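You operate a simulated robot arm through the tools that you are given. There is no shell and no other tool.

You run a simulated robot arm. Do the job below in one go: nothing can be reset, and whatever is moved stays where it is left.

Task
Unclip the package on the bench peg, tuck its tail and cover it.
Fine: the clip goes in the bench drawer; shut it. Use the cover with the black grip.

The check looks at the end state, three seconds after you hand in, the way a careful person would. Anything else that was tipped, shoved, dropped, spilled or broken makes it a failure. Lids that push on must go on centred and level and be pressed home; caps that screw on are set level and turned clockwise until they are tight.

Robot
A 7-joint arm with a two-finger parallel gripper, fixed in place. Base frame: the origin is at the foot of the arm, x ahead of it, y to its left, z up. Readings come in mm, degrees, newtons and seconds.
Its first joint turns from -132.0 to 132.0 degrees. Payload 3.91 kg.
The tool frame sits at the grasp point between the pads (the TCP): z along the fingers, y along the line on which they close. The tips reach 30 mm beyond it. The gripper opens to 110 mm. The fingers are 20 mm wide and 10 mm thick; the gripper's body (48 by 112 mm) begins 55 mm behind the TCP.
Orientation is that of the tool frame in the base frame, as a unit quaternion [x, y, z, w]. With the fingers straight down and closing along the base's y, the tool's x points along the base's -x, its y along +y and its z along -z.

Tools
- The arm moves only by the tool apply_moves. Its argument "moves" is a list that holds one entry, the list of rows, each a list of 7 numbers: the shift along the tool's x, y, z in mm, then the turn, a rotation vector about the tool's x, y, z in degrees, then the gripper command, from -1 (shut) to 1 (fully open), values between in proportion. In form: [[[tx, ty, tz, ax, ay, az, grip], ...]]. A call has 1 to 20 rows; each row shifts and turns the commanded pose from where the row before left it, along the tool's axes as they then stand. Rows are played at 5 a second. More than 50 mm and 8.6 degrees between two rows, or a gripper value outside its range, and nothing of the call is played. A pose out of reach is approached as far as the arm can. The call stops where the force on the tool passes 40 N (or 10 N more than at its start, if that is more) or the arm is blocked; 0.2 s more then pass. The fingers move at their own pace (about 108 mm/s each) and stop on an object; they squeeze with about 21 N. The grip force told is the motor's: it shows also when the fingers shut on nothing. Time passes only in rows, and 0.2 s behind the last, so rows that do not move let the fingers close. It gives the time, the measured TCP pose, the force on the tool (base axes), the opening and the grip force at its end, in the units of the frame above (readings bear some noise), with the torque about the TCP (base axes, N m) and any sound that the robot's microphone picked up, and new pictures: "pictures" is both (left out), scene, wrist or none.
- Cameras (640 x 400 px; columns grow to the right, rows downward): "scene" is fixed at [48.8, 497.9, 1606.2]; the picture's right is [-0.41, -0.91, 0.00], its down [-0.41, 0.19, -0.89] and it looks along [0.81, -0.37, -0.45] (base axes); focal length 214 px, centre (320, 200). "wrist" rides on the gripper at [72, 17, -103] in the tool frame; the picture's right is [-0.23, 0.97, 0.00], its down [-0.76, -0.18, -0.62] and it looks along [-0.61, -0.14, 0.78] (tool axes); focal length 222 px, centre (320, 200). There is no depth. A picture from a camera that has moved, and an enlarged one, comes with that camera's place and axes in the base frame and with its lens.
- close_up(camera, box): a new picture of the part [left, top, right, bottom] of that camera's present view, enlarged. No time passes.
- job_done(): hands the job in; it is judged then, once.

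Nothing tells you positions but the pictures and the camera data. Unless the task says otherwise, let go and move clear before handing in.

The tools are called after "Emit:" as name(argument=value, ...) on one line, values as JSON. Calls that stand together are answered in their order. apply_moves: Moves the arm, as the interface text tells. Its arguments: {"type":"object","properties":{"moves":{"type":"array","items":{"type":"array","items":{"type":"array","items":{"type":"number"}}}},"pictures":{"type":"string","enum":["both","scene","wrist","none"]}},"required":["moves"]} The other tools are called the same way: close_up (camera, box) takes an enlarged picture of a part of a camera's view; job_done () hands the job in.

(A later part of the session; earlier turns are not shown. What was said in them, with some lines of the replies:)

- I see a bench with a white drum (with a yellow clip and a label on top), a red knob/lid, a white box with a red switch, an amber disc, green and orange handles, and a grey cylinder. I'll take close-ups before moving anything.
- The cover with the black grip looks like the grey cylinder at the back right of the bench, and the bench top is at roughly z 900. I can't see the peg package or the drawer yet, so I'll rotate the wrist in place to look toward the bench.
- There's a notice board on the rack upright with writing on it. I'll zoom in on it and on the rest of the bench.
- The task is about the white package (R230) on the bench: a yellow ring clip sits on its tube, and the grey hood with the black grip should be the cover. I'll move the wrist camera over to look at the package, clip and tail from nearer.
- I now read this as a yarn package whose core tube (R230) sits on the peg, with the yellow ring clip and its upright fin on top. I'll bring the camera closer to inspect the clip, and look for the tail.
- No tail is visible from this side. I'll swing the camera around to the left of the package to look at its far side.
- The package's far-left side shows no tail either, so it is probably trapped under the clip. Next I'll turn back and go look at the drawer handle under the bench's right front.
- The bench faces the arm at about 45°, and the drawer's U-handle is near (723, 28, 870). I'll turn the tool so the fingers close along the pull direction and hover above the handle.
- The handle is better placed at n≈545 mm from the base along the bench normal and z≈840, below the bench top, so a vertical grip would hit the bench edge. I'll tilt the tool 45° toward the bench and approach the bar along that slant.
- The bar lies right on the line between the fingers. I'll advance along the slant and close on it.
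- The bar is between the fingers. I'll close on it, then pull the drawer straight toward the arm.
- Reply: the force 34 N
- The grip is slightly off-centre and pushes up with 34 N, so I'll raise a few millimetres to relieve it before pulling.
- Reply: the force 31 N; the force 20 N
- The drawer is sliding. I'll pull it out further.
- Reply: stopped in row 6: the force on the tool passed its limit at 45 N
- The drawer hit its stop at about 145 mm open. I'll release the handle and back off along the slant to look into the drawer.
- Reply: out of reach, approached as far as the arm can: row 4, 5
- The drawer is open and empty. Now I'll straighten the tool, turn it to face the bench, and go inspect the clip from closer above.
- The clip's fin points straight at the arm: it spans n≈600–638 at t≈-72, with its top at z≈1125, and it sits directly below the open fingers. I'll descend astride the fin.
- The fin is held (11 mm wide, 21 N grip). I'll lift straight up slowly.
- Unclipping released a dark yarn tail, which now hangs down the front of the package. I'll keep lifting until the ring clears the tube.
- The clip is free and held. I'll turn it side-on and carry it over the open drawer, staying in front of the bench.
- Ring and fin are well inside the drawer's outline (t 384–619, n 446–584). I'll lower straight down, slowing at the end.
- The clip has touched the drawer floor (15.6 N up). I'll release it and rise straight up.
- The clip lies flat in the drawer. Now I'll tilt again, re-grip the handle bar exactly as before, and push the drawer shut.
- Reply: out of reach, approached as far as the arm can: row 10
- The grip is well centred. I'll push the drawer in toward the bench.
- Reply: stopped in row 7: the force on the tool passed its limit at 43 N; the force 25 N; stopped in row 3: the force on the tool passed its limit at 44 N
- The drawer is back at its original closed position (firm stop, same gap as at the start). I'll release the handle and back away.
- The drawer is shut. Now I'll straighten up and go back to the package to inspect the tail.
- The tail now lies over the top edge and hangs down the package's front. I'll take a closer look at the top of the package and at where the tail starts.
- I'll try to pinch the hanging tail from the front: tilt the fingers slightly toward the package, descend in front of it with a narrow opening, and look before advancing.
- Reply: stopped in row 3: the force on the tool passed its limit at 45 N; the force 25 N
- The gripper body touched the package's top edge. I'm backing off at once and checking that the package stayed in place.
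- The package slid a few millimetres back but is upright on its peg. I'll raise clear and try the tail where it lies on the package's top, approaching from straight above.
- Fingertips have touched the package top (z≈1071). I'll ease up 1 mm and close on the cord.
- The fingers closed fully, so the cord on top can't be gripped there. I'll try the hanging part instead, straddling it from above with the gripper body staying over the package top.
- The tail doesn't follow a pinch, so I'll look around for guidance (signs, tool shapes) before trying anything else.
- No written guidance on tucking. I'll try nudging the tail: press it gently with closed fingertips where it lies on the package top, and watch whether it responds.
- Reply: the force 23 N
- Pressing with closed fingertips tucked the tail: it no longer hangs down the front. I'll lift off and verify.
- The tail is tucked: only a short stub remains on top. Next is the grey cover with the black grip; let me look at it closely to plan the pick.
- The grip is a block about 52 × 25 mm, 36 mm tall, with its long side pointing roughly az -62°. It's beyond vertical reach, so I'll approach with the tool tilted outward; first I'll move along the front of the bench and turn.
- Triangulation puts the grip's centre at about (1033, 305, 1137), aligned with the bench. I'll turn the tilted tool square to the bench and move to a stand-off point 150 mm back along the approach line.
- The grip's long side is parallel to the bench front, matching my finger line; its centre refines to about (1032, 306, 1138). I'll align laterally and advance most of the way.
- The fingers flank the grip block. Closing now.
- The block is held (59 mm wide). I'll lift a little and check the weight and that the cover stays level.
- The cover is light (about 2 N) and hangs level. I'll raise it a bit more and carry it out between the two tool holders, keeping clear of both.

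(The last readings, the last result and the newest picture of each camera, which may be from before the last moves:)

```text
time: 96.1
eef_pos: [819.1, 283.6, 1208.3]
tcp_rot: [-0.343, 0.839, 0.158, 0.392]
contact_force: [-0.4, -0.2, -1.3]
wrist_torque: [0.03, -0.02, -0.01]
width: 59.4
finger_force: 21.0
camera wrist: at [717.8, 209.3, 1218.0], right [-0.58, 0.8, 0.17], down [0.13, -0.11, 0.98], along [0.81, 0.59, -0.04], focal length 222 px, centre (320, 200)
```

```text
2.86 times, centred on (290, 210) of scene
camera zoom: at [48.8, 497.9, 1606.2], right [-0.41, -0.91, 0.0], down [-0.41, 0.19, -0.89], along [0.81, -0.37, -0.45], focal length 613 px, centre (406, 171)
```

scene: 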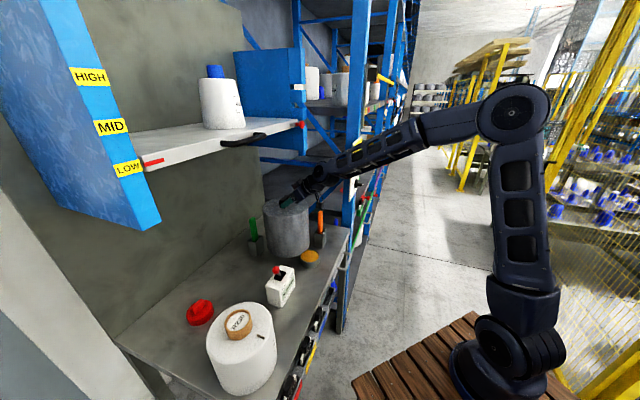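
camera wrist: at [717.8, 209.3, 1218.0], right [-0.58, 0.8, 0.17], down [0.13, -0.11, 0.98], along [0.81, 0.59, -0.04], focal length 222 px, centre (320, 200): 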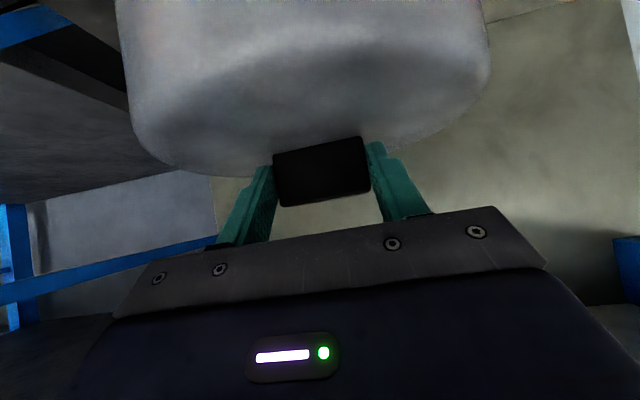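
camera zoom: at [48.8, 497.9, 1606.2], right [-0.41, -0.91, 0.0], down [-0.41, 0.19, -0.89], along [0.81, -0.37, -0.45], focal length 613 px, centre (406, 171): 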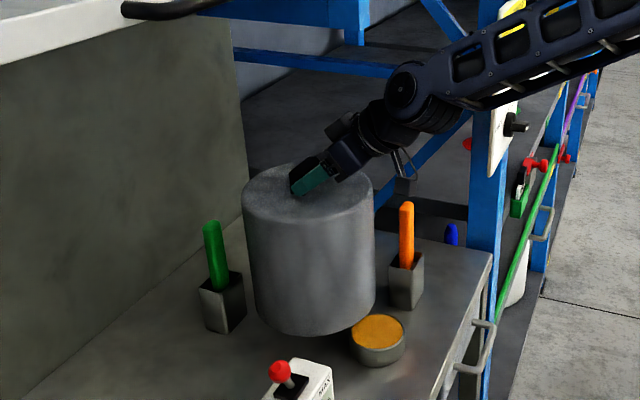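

Emit:
apply_moves(moves=[[[-17.4, 15.8, -23.4, 0, 0, 0, -1], [-17.4, 15.8, -23.4, 0, 0, 0, -1], [-17.4, 15.8, -23.4, 0, 0, 0, -1], [-17.4, 15.8, -23.4, 0, 0, 0, -1], [-17.4, 15.8, -23.4, 0, 0, 0, -1], [4.5, 37, -5.7, 0, 0, 0, -1], [4.5, 37, -5.7, 0, 0, 0, -1], [4.5, 37, -5.7, 0, 0, 0, -1]]])

Emit:
close_up(camera="scene", box=[180, 120, 360, 300])

```text
time: 97.9
eef_pos: [646.5, 379.8, 1349.2]
tcp_rot: [-0.343, 0.839, 0.158, 0.392]
contact_force: [1.0, 0.0, -2.0]
wrist_torque: [-0.02, 0.05, 0.01]
width: 59.3
finger_force: 21.3
camera wrist: at [544.0, 304.3, 1359.3], right [-0.58, 0.8, 0.17], down [0.13, -0.12, 0.98], along [0.81, 0.59, -0.04], focal length 222 px, centre (320, 200)
```

scene: 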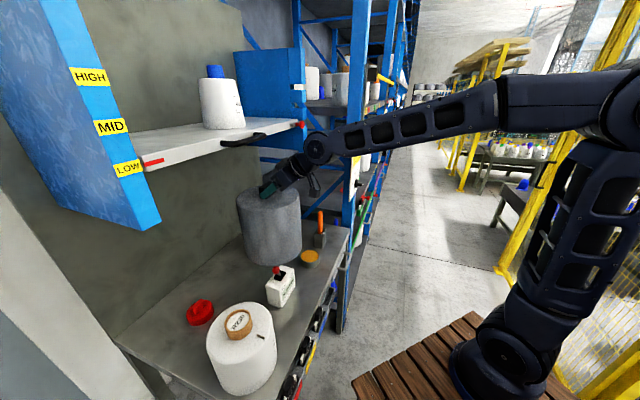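
wrist: 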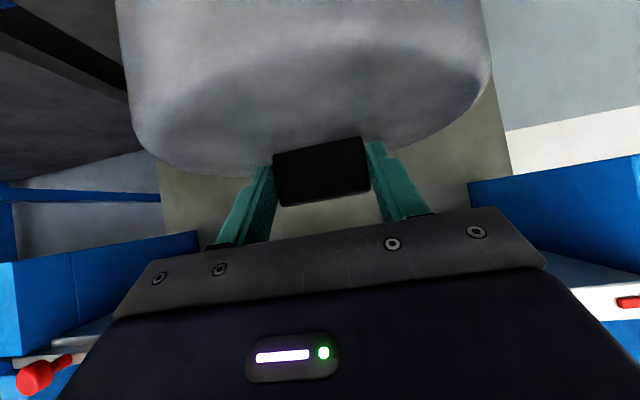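

```text
2.22 times, centred on (270, 210) of scene
camera zoom: at [48.8, 497.9, 1606.2], right [-0.41, -0.91, 0.0], down [-0.41, 0.19, -0.89], along [0.81, -0.37, -0.45], focal length 477 px, centre (431, 178)
```

zoom: 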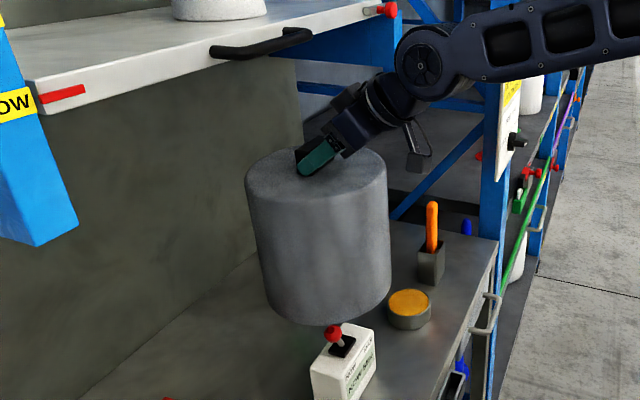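

Emit:
apply_moves(moves=[[[4.6, 37.2, -5.85, 0, 0, 0, -1], [4.6, 37.2, -5.85, 0, 0, 0, -1], [4.6, 37.2, -5.85, 0, 0, 0, -1], [4.6, 37.2, -5.85, 0, 0, 0, -1], [4.6, 37.2, -5.85, 0, 0, 0, -1], [4.6, 37.2, -5.85, 0, 0, 0, -1], [4.6, 37.2, -5.85, 0, 0, 0, -1], [0, 0, 0, 0, 0, 0, -1]]])

Emit:
close_up(camera="scene", box=[140, 200, 340, 400])

```text
time: 99.7
eef_pos: [426.2, 529.9, 1348.9]
tcp_rot: [-0.344, 0.839, 0.158, 0.392]
contact_force: [-0.2, -0.7, -1.4]
wrist_torque: [-0.04, 0.04, -0.03]
width: 59.9
finger_force: 21.0
camera wrist: at [324.9, 454.9, 1359.0], right [-0.58, 0.8, 0.17], down [0.13, -0.12, 0.98], along [0.81, 0.59, -0.04], focal length 222 px, centre (320, 200)
```

scene: 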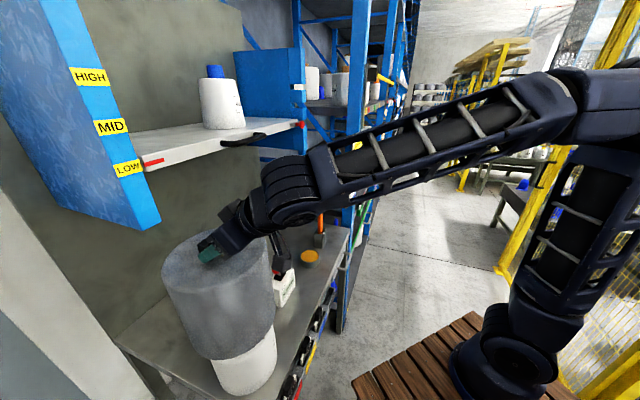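
wrist: 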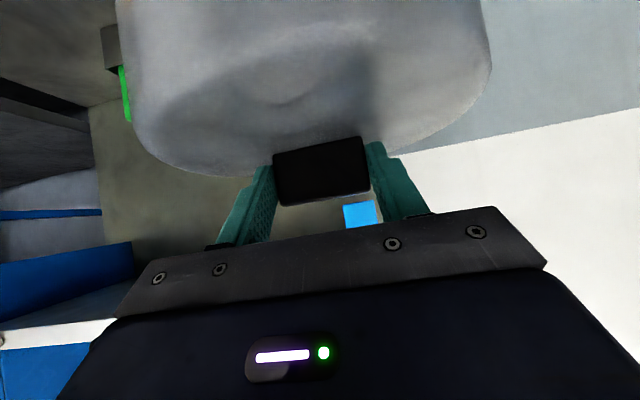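

```text
2.00 times, centred on (240, 300) of scene
camera zoom: at [48.8, 497.9, 1606.2], right [-0.41, -0.91, 0.0], down [-0.41, 0.19, -0.89], along [0.81, -0.37, -0.45], focal length 429 px, centre (480, 0)
```

zoom: 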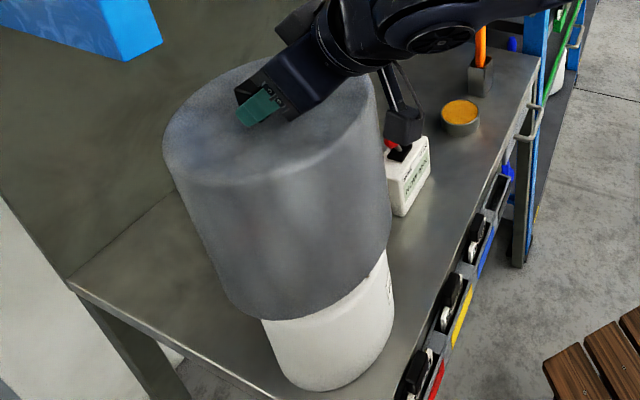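

Emit:
close_up(camera="scene", box=[200, 280, 300, 380])

Emit:
close_up(camera="scene", box=[150, 210, 290, 330])

```text
4.00 times, centred on (250, 330) of scene
camera zoom: at [48.8, 497.9, 1606.2], right [-0.41, -0.91, 0.0], down [-0.41, 0.19, -0.89], along [0.81, -0.37, -0.45], focal length 858 px, centre (600, -320)
```

zoom: 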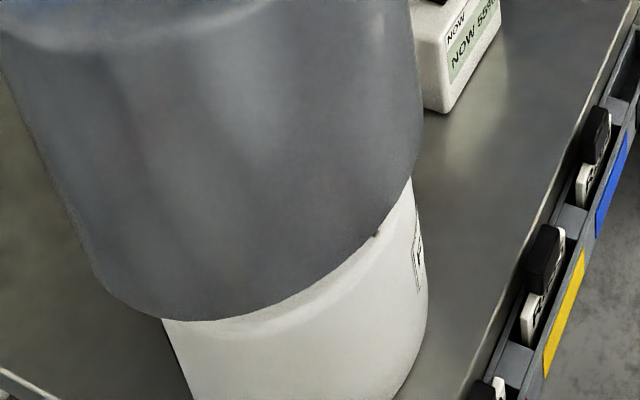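

```text
3.33 times, centred on (220, 270) of scene
camera zoom: at [48.8, 497.9, 1606.2], right [-0.41, -0.91, 0.0], down [-0.41, 0.19, -0.89], along [0.81, -0.37, -0.45], focal length 715 px, centre (653, -33)
```

zoom: 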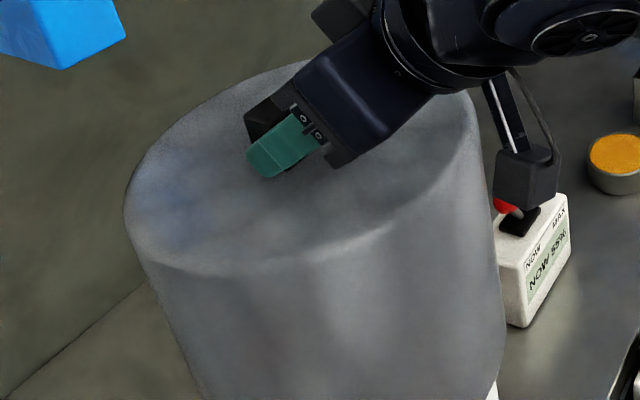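

The cover is above the package and matches it to within a few millimetres. I'll make a small centring correction and start lowering gently.

Emit:
apply_moves(moves=[[[3.5, -1.4, -4.2, 0, 0, 0, -1], [0, 0, 0, 0, 0, 0, -1], [9.2, 0, 7.7, 0, 0, 0, -1], [9.2, 0, 7.7, 0, 0, 0, -1], [0, 0, 0, 0, 0, 0, -1]]])

Emit:
close_up(camera="scene", box=[200, 280, 300, 380])

```text
time: 100.9
eef_pos: [425.5, 523.6, 1324.2]
tcp_rot: [-0.344, 0.838, 0.158, 0.392]
contact_force: [-0.7, -0.8, -2.1]
wrist_torque: [0.0, 0.01, -0.02]
width: 59.7
finger_force: 20.9
camera wrist: at [324.3, 449.1, 1334.3], right [-0.58, 0.8, 0.17], down [0.13, -0.11, 0.98], along [0.81, 0.59, -0.04], focal length 222 px, centre (320, 200)
```

scene: 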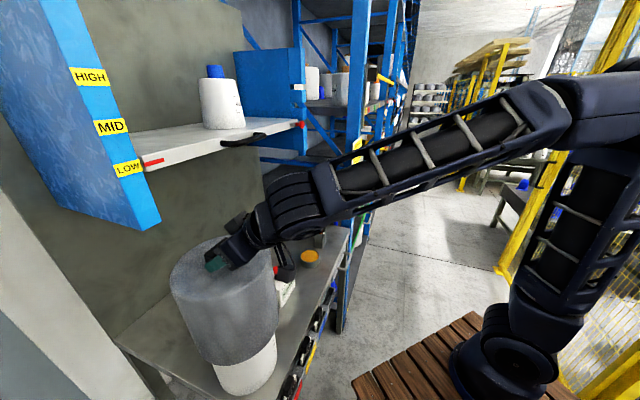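
wrist: 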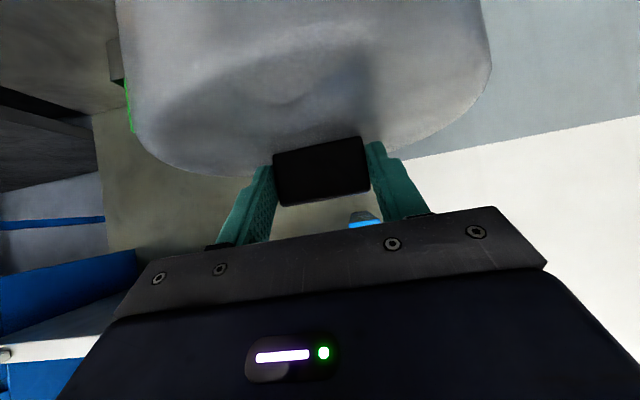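

```text
4.00 times, centred on (250, 330) of scene
camera zoom: at [48.8, 497.9, 1606.2], right [-0.41, -0.91, 0.0], down [-0.41, 0.19, -0.89], along [0.81, -0.37, -0.45], focal length 858 px, centre (600, -320)
```

zoom: 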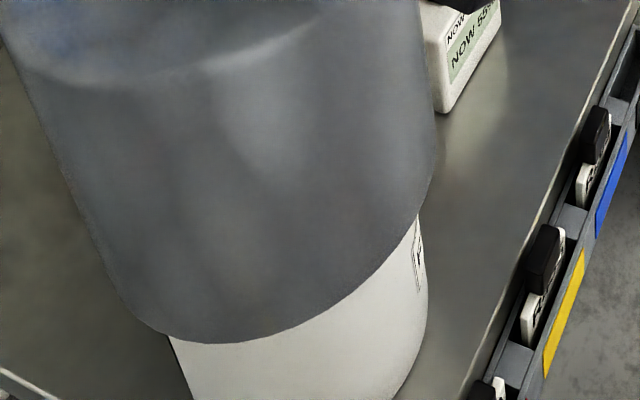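

Emit:
apply_moves(moves=[[[0, 2, 0, 0, 0, 0, -1], [9.2, 0, 7.7, 0, 0, 0, -1], [9.2, 0, 7.7, 0, 0, 0, -1], [9.2, 0, 7.7, 0, 0, 0, -1], [0, 0, 0, 0, 0, 0, -1]]])

Emit:
close_up(camera="scene", box=[200, 280, 300, 380])

```text
time: 102.1
eef_pos: [423.9, 526.0, 1290.2]
tcp_rot: [-0.343, 0.839, 0.158, 0.392]
contact_force: [0.1, -0.6, -0.9]
wrist_torque: [0.01, 0.0, -0.01]
width: 59.5
finger_force: 21.7
camera wrist: at [322.8, 450.8, 1300.1], right [-0.58, 0.8, 0.17], down [0.13, -0.12, 0.98], along [0.81, 0.59, -0.04], focal length 222 px, centre (320, 200)
```

scene: 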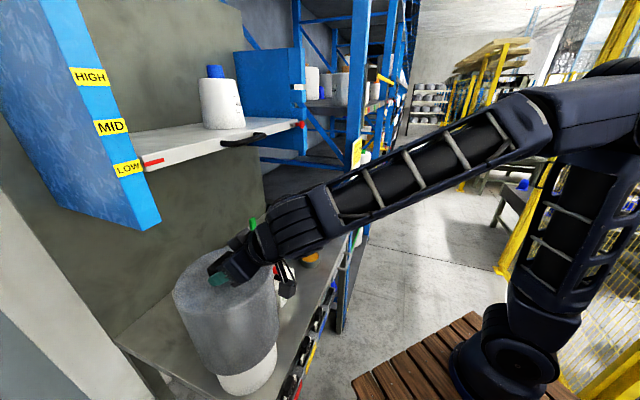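
wrist: 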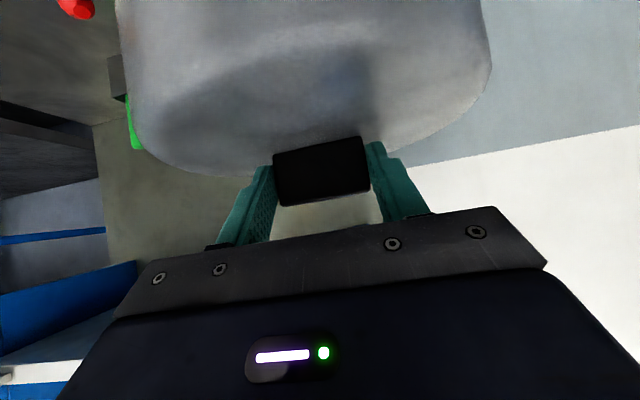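

```text
4.00 times, centred on (250, 330) of scene
camera zoom: at [48.8, 497.9, 1606.2], right [-0.41, -0.91, 0.0], down [-0.41, 0.19, -0.89], along [0.81, -0.37, -0.45], focal length 858 px, centre (600, -320)
```

zoom: 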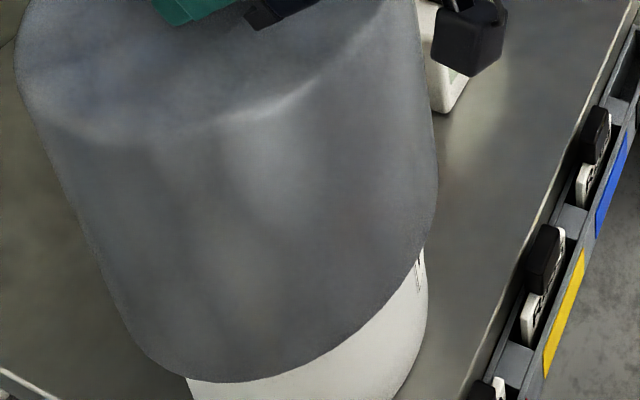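

The rim has passed the package's top edge with no contact force. I'll continue lowering.

Emit:
apply_moves(moves=[[[9.2, 0, 7.7, 0, 0, 0, -1], [9.2, 0, 7.7, 0, 0, 0, -1], [9.2, 0, 7.7, 0, 0, 0, -1], [9.2, 0, 7.7, 0, 0, 0, -1], [9.2, 0, 7.7, 0, 0, 0, -1], [9.2, 0, 7.7, 0, 0, 0, -1], [9.2, 0, 7.7, 0, 0, 0, -1], [9.2, 0, 7.7, 0, 0, 0, -1]]])

Emit:
close_up(camera="scene", box=[180, 270, 310, 400])

```text
time: 103.9
eef_pos: [423.2, 527.8, 1193.2]
tcp_rot: [-0.344, 0.839, 0.158, 0.392]
contact_force: [-0.7, 0.2, -1.1]
wrist_torque: [-0.02, 0.02, -0.02]
width: 59.4
finger_force: 21.3
camera wrist: at [321.0, 451.6, 1203.8], right [-0.58, 0.8, 0.17], down [0.13, -0.12, 0.98], along [0.81, 0.59, -0.04], focal length 222 px, centre (320, 200)
```

scene: 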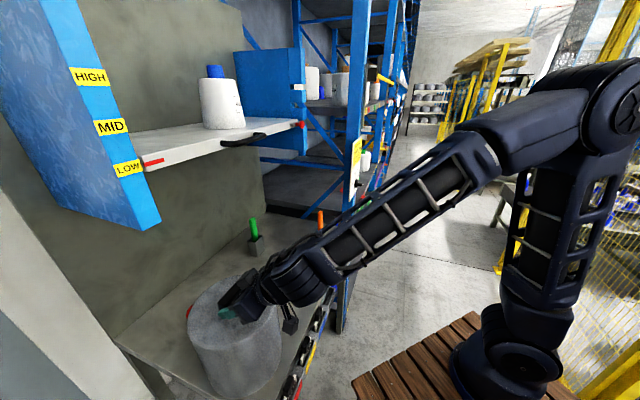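
wrist: 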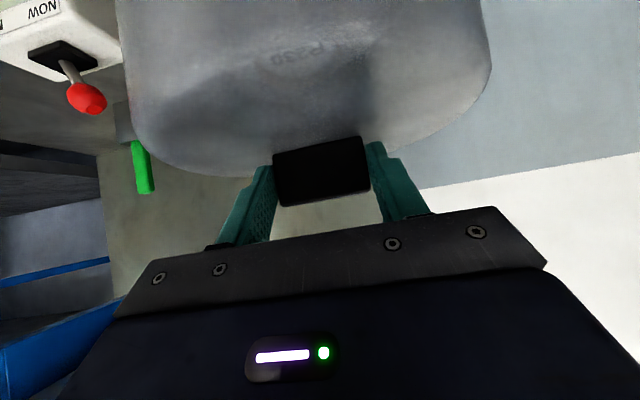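

```text
3.08 times, centred on (245, 335) of scene
camera zoom: at [48.8, 497.9, 1606.2], right [-0.41, -0.91, 0.0], down [-0.41, 0.19, -0.89], along [0.81, -0.37, -0.45], focal length 660 px, centre (551, -215)
```

zoom: 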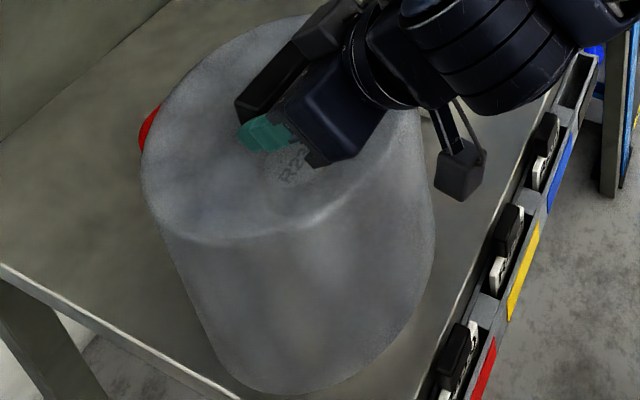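

Emit:
apply_moves(moves=[[[9.2, 0, 7.7, 0, 0, 0, -1], [9.2, 0, 7.7, 0, 0, 0, -1], [6.1, 0, 5.1, 0, 0, 0, -1], [3.8, 0, 3.2, 0, 0, 0, -1], [0, 0, 0, 0, 0, 0, -1]]])

Emit:
close_up(camera="scene", box=[180, 270, 310, 400])

```text
time: 105.1
eef_pos: [423.1, 526.9, 1156.0]
tcp_rot: [-0.344, 0.838, 0.158, 0.392]
contact_force: [-0.9, 0.5, -0.9]
wrist_torque: [-0.01, 0.04, 0.0]
width: 59.9
finger_force: 21.2
camera wrist: at [322.8, 451.6, 1166.2], right [-0.58, 0.8, 0.17], down [0.13, -0.12, 0.98], along [0.81, 0.59, -0.04], focal length 222 px, centre (320, 200)
```

scene: 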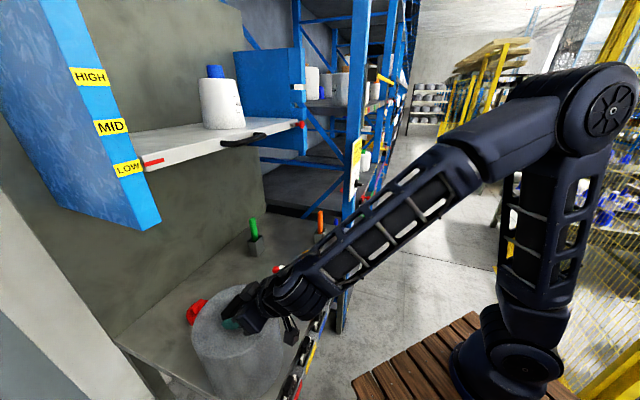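
wrist: 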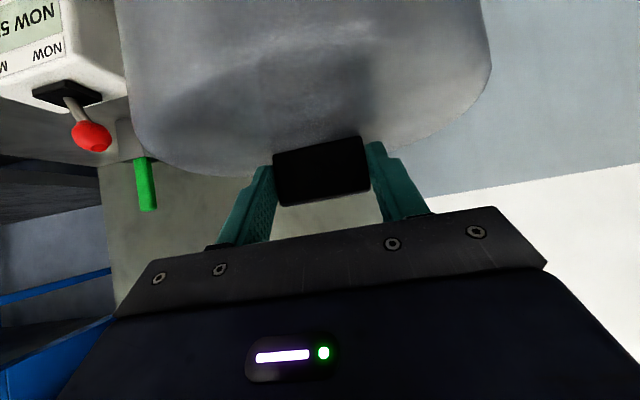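

```text
3.08 times, centred on (245, 335) of scene
camera zoom: at [48.8, 497.9, 1606.2], right [-0.41, -0.91, 0.0], down [-0.41, 0.19, -0.89], along [0.81, -0.37, -0.45], focal length 660 px, centre (551, -215)
```

zoom: 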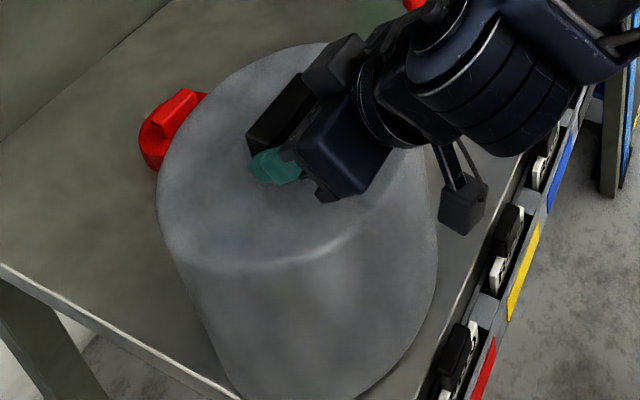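

Emit:
apply_moves(moves=[[[1.6, 0, 1.3, 0, 0, 0, -1], [1.6, 0, 1.3, 0, 0, 0, -1], [1.6, 0, 1.3, 0, 0, 0, -1], [0, 0, 0, 0, 0, 0, -1]]], pictures="none")

```text
time: 106.1
eef_pos: [424.3, 526.4, 1151.4]
tcp_rot: [-0.344, 0.838, 0.158, 0.392]
contact_force: [-0.5, 0.1, -0.8]
wrist_torque: [0.0, 0.04, 0.01]
width: 59.3
finger_force: 20.9
```

Emit:
apply_moves(moves=[[[0.8, 0, 0.65, 0, 0, 0, -1], [0.8, 0, 0.65, 0, 0, 0, -1], [0.8, 0, 0.65, 0, 0, 0, -1], [0, 0, 0, 0, 0, 0, -1]]], pictures="none")

```text
time: 107.1
eef_pos: [424.0, 525.2, 1147.8]
tcp_rot: [-0.344, 0.838, 0.159, 0.393]
contact_force: [5.6, -1.7, 16.6]
wrist_torque: [0.26, -0.33, -0.07]
width: 59.5
finger_force: 21.6
```

The cover has met the bench at the same height as where it stood before, fully down. I'll ease the pressure, release and retreat along the slant.

Emit:
apply_moves(moves=[[[-0.6, 0, -0.5, 0, 0, 0, -1], [0, 0, 0, 0, 0, 0, 0.2], [0, 0, 0, 0, 0, 0, 0.4], [0, 0, 0, 0, 0, 0, 0.4], [0, 0, -20, 0, 0, 0, 0.4], [0, 0, -30, 0, 0, 0, 0.4], [-10, 0, -35, 0, 0, 0, 0.4], [-20, 0, -35, 0, 0, 0, 0.4]]])

Emit:
close_up(camera="scene", box=[170, 260, 310, 400])

Emit:
close_up(camera="wrist", box=[100, 0, 540, 220])

```text
time: 108.9
eef_pos: [371.9, 476.3, 1249.8]
tcp_rot: [-0.343, 0.839, 0.157, 0.391]
contact_force: [0.8, 1.0, -0.6]
wrist_torque: [0.0, 0.01, -0.03]
width: 76.9
finger_force: 0.2
camera wrist: at [270.5, 400.8, 1260.2], right [-0.58, 0.8, 0.17], down [0.13, -0.11, 0.98], along [0.8, 0.59, -0.04], focal length 222 px, centre (320, 200)
```

scene: 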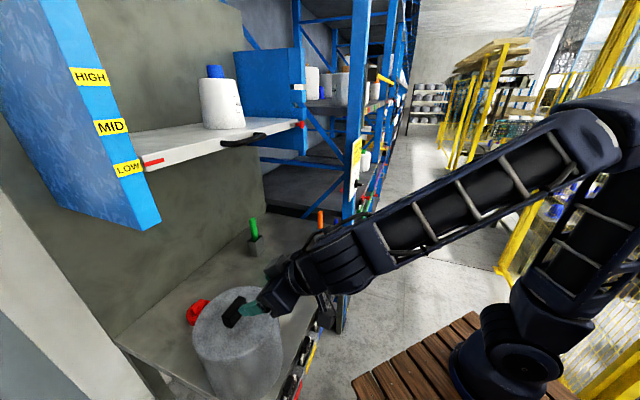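
wrist: 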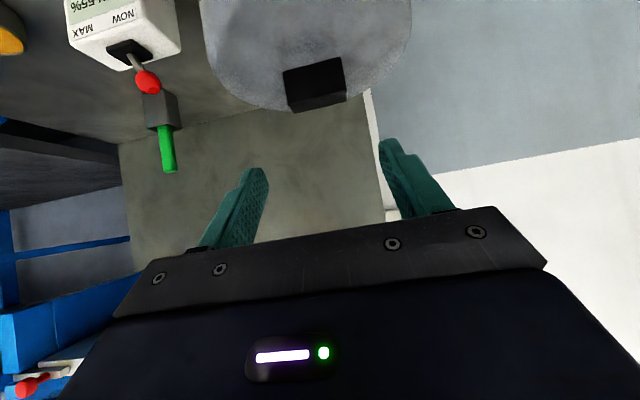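

```text
2.86 times, centred on (240, 330) of scene
camera zoom: at [48.8, 497.9, 1606.2], right [-0.41, -0.91, 0.0], down [-0.41, 0.19, -0.89], along [0.81, -0.37, -0.45], focal length 613 px, centre (549, -171)
```

zoom: 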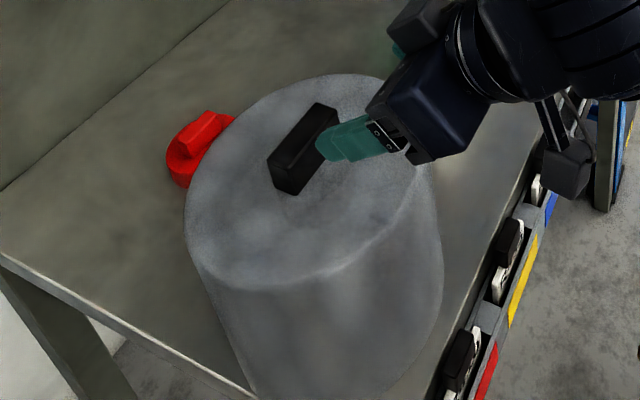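

```text
1.45 times, centred on (320, 110) of wrist
camera zoom: at [270.5, 400.8, 1260.2], right [-0.58, 0.8, 0.17], down [0.13, -0.11, 0.98], along [0.8, 0.59, -0.04], focal length 323 px, centre (320, 331)
```

zoom: 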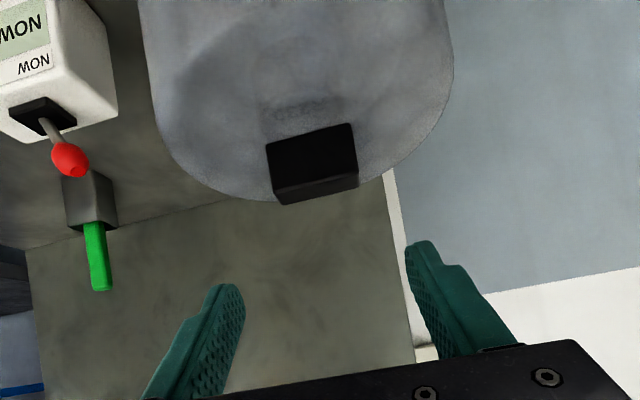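

The cover is standing over the package. I'll straighten the tool, back off and check everything from clear of the bench.

Emit:
apply_moves(moves=[[[-10, 0, -20, 0, 0, 0, 0.4], [0, 0, 0, 0, 8, 0, 0.4], [0, 0, 0, 0, 8, 0, 0.4], [0, 0, 0, 0, 8, 0, 0.4], [0, 0, 0, 0, 8, 0, 0.4], [0, 0, 0, 0, 8, 0, 0.4], [0, 0, 0, 0, 8, 0, 0.4], [0, 0, 0, 0, 2, 0, 0.4], [20, 0, -30, 0, 0, 0, 0.4], [20, 0, -40, 0, 0, 0, 0.4], [20, -20, -40, 0, 0, 0, 0.4], [20, -20, -40, 0, 0, 0, 0.4]]])

Emit:
close_up(camera="wrist", box=[0, 0, 430, 240])

Emit:
close_up(camera="wrist", box=[250, 60, 430, 220])

Emit:
close_up(camera="scene", box=[170, 260, 310, 400])

```text
time: 111.5
eef_pos: [334.6, 385.4, 1421.0]
tcp_rot: [-0.378, 0.926, -0.002, 0.0]
contact_force: [1.1, 0.9, 0.8]
wrist_torque: [-0.07, 0.06, -0.04]
width: 77.1
finger_force: 0.1
camera wrist: at [271.2, 347.6, 1522.6], right [-0.52, 0.85, 0.0], down [0.67, 0.41, 0.62], along [0.53, 0.32, -0.78], focal length 222 px, centre (320, 200)
```

scene: 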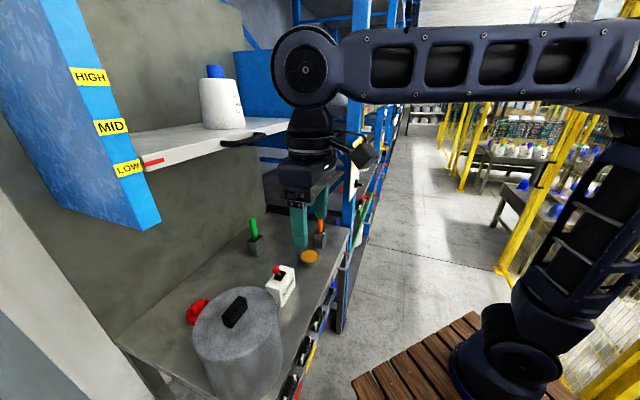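
wrist: 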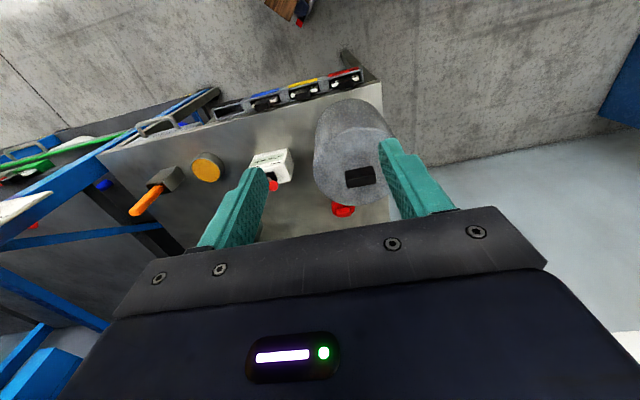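

```text
1.49 times, centred on (215, 120) of wrist
camera zoom: at [271.2, 347.6, 1522.6], right [-0.52, 0.85, 0.0], down [0.67, 0.41, 0.62], along [0.53, 0.32, -0.78], focal length 331 px, centre (476, 319)
```

zoom: 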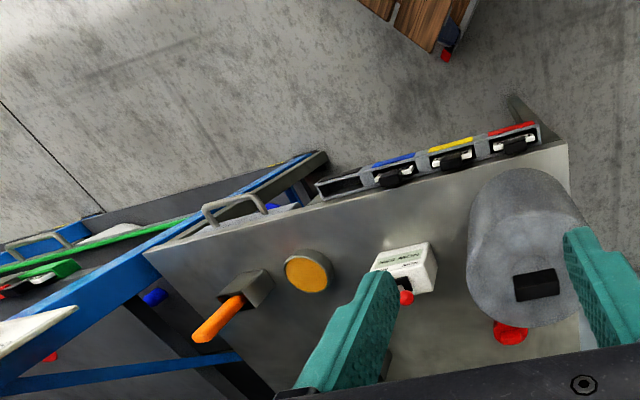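

```text
2.50 times, centred on (340, 140) of wrist
camera zoom: at [271.2, 347.6, 1522.6], right [-0.52, 0.85, 0.0], down [0.67, 0.41, 0.62], along [0.53, 0.32, -0.78], focal length 555 px, centre (270, 350)
```

zoom: 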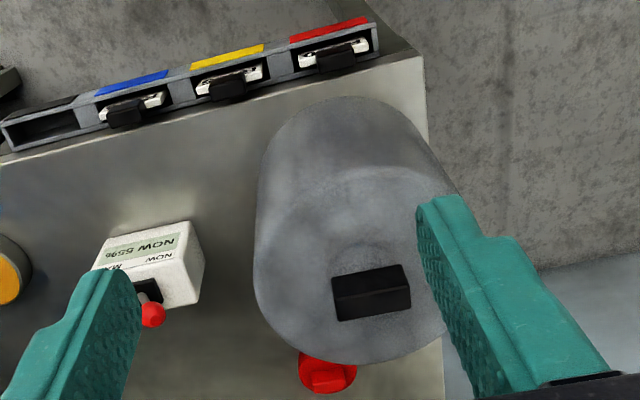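

```text
2.86 times, centred on (240, 330) of scene
camera zoom: at [48.8, 497.9, 1606.2], right [-0.41, -0.91, 0.0], down [-0.41, 0.19, -0.89], along [0.81, -0.37, -0.45], focal length 613 px, centre (549, -171)
```

zoom: 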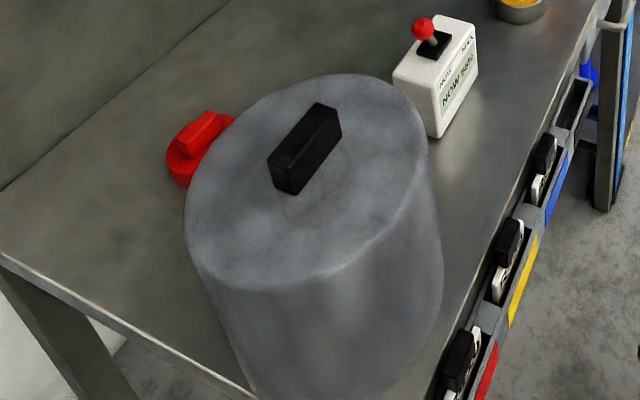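

The end state checks out from both cameras:
- **Clip:** it is in the closed drawer.
- **Tail:** it is tucked.
- **Cover:** the black-grip cover stands level and fully down over the package, centred to within a few millimetres.
- **Surroundings:** the lid, meter, tools and tags look undisturbed, and the arm is clear.

My gripper did push the package back about 9 mm earlier, but it is still upright. I'm handing in now.

Emit:
job_done()

```text
The job is handed in.
```

The job is handed in. The yellow clip is off the package and in the bench drawer, which is shut. The tail is tucked, and the cover with the black grip stands over the package, fully down on the bench.

- **Package moved slightly:** while I was trying to pinch the tail, the gripper touched the package and pushed it back about 9 mm. It stayed upright, and I centred the cover on its new position to within a few millimetres.
- **Tail:** it could not be gripped. Pressing it down with closed fingertips tucked it, leaving only a short stub on top of the package under the cover.
- **Everything else:** the red lid, meter, tools and tags looked undisturbed in the last pictures. The arm was clear of the bench when I handed in.
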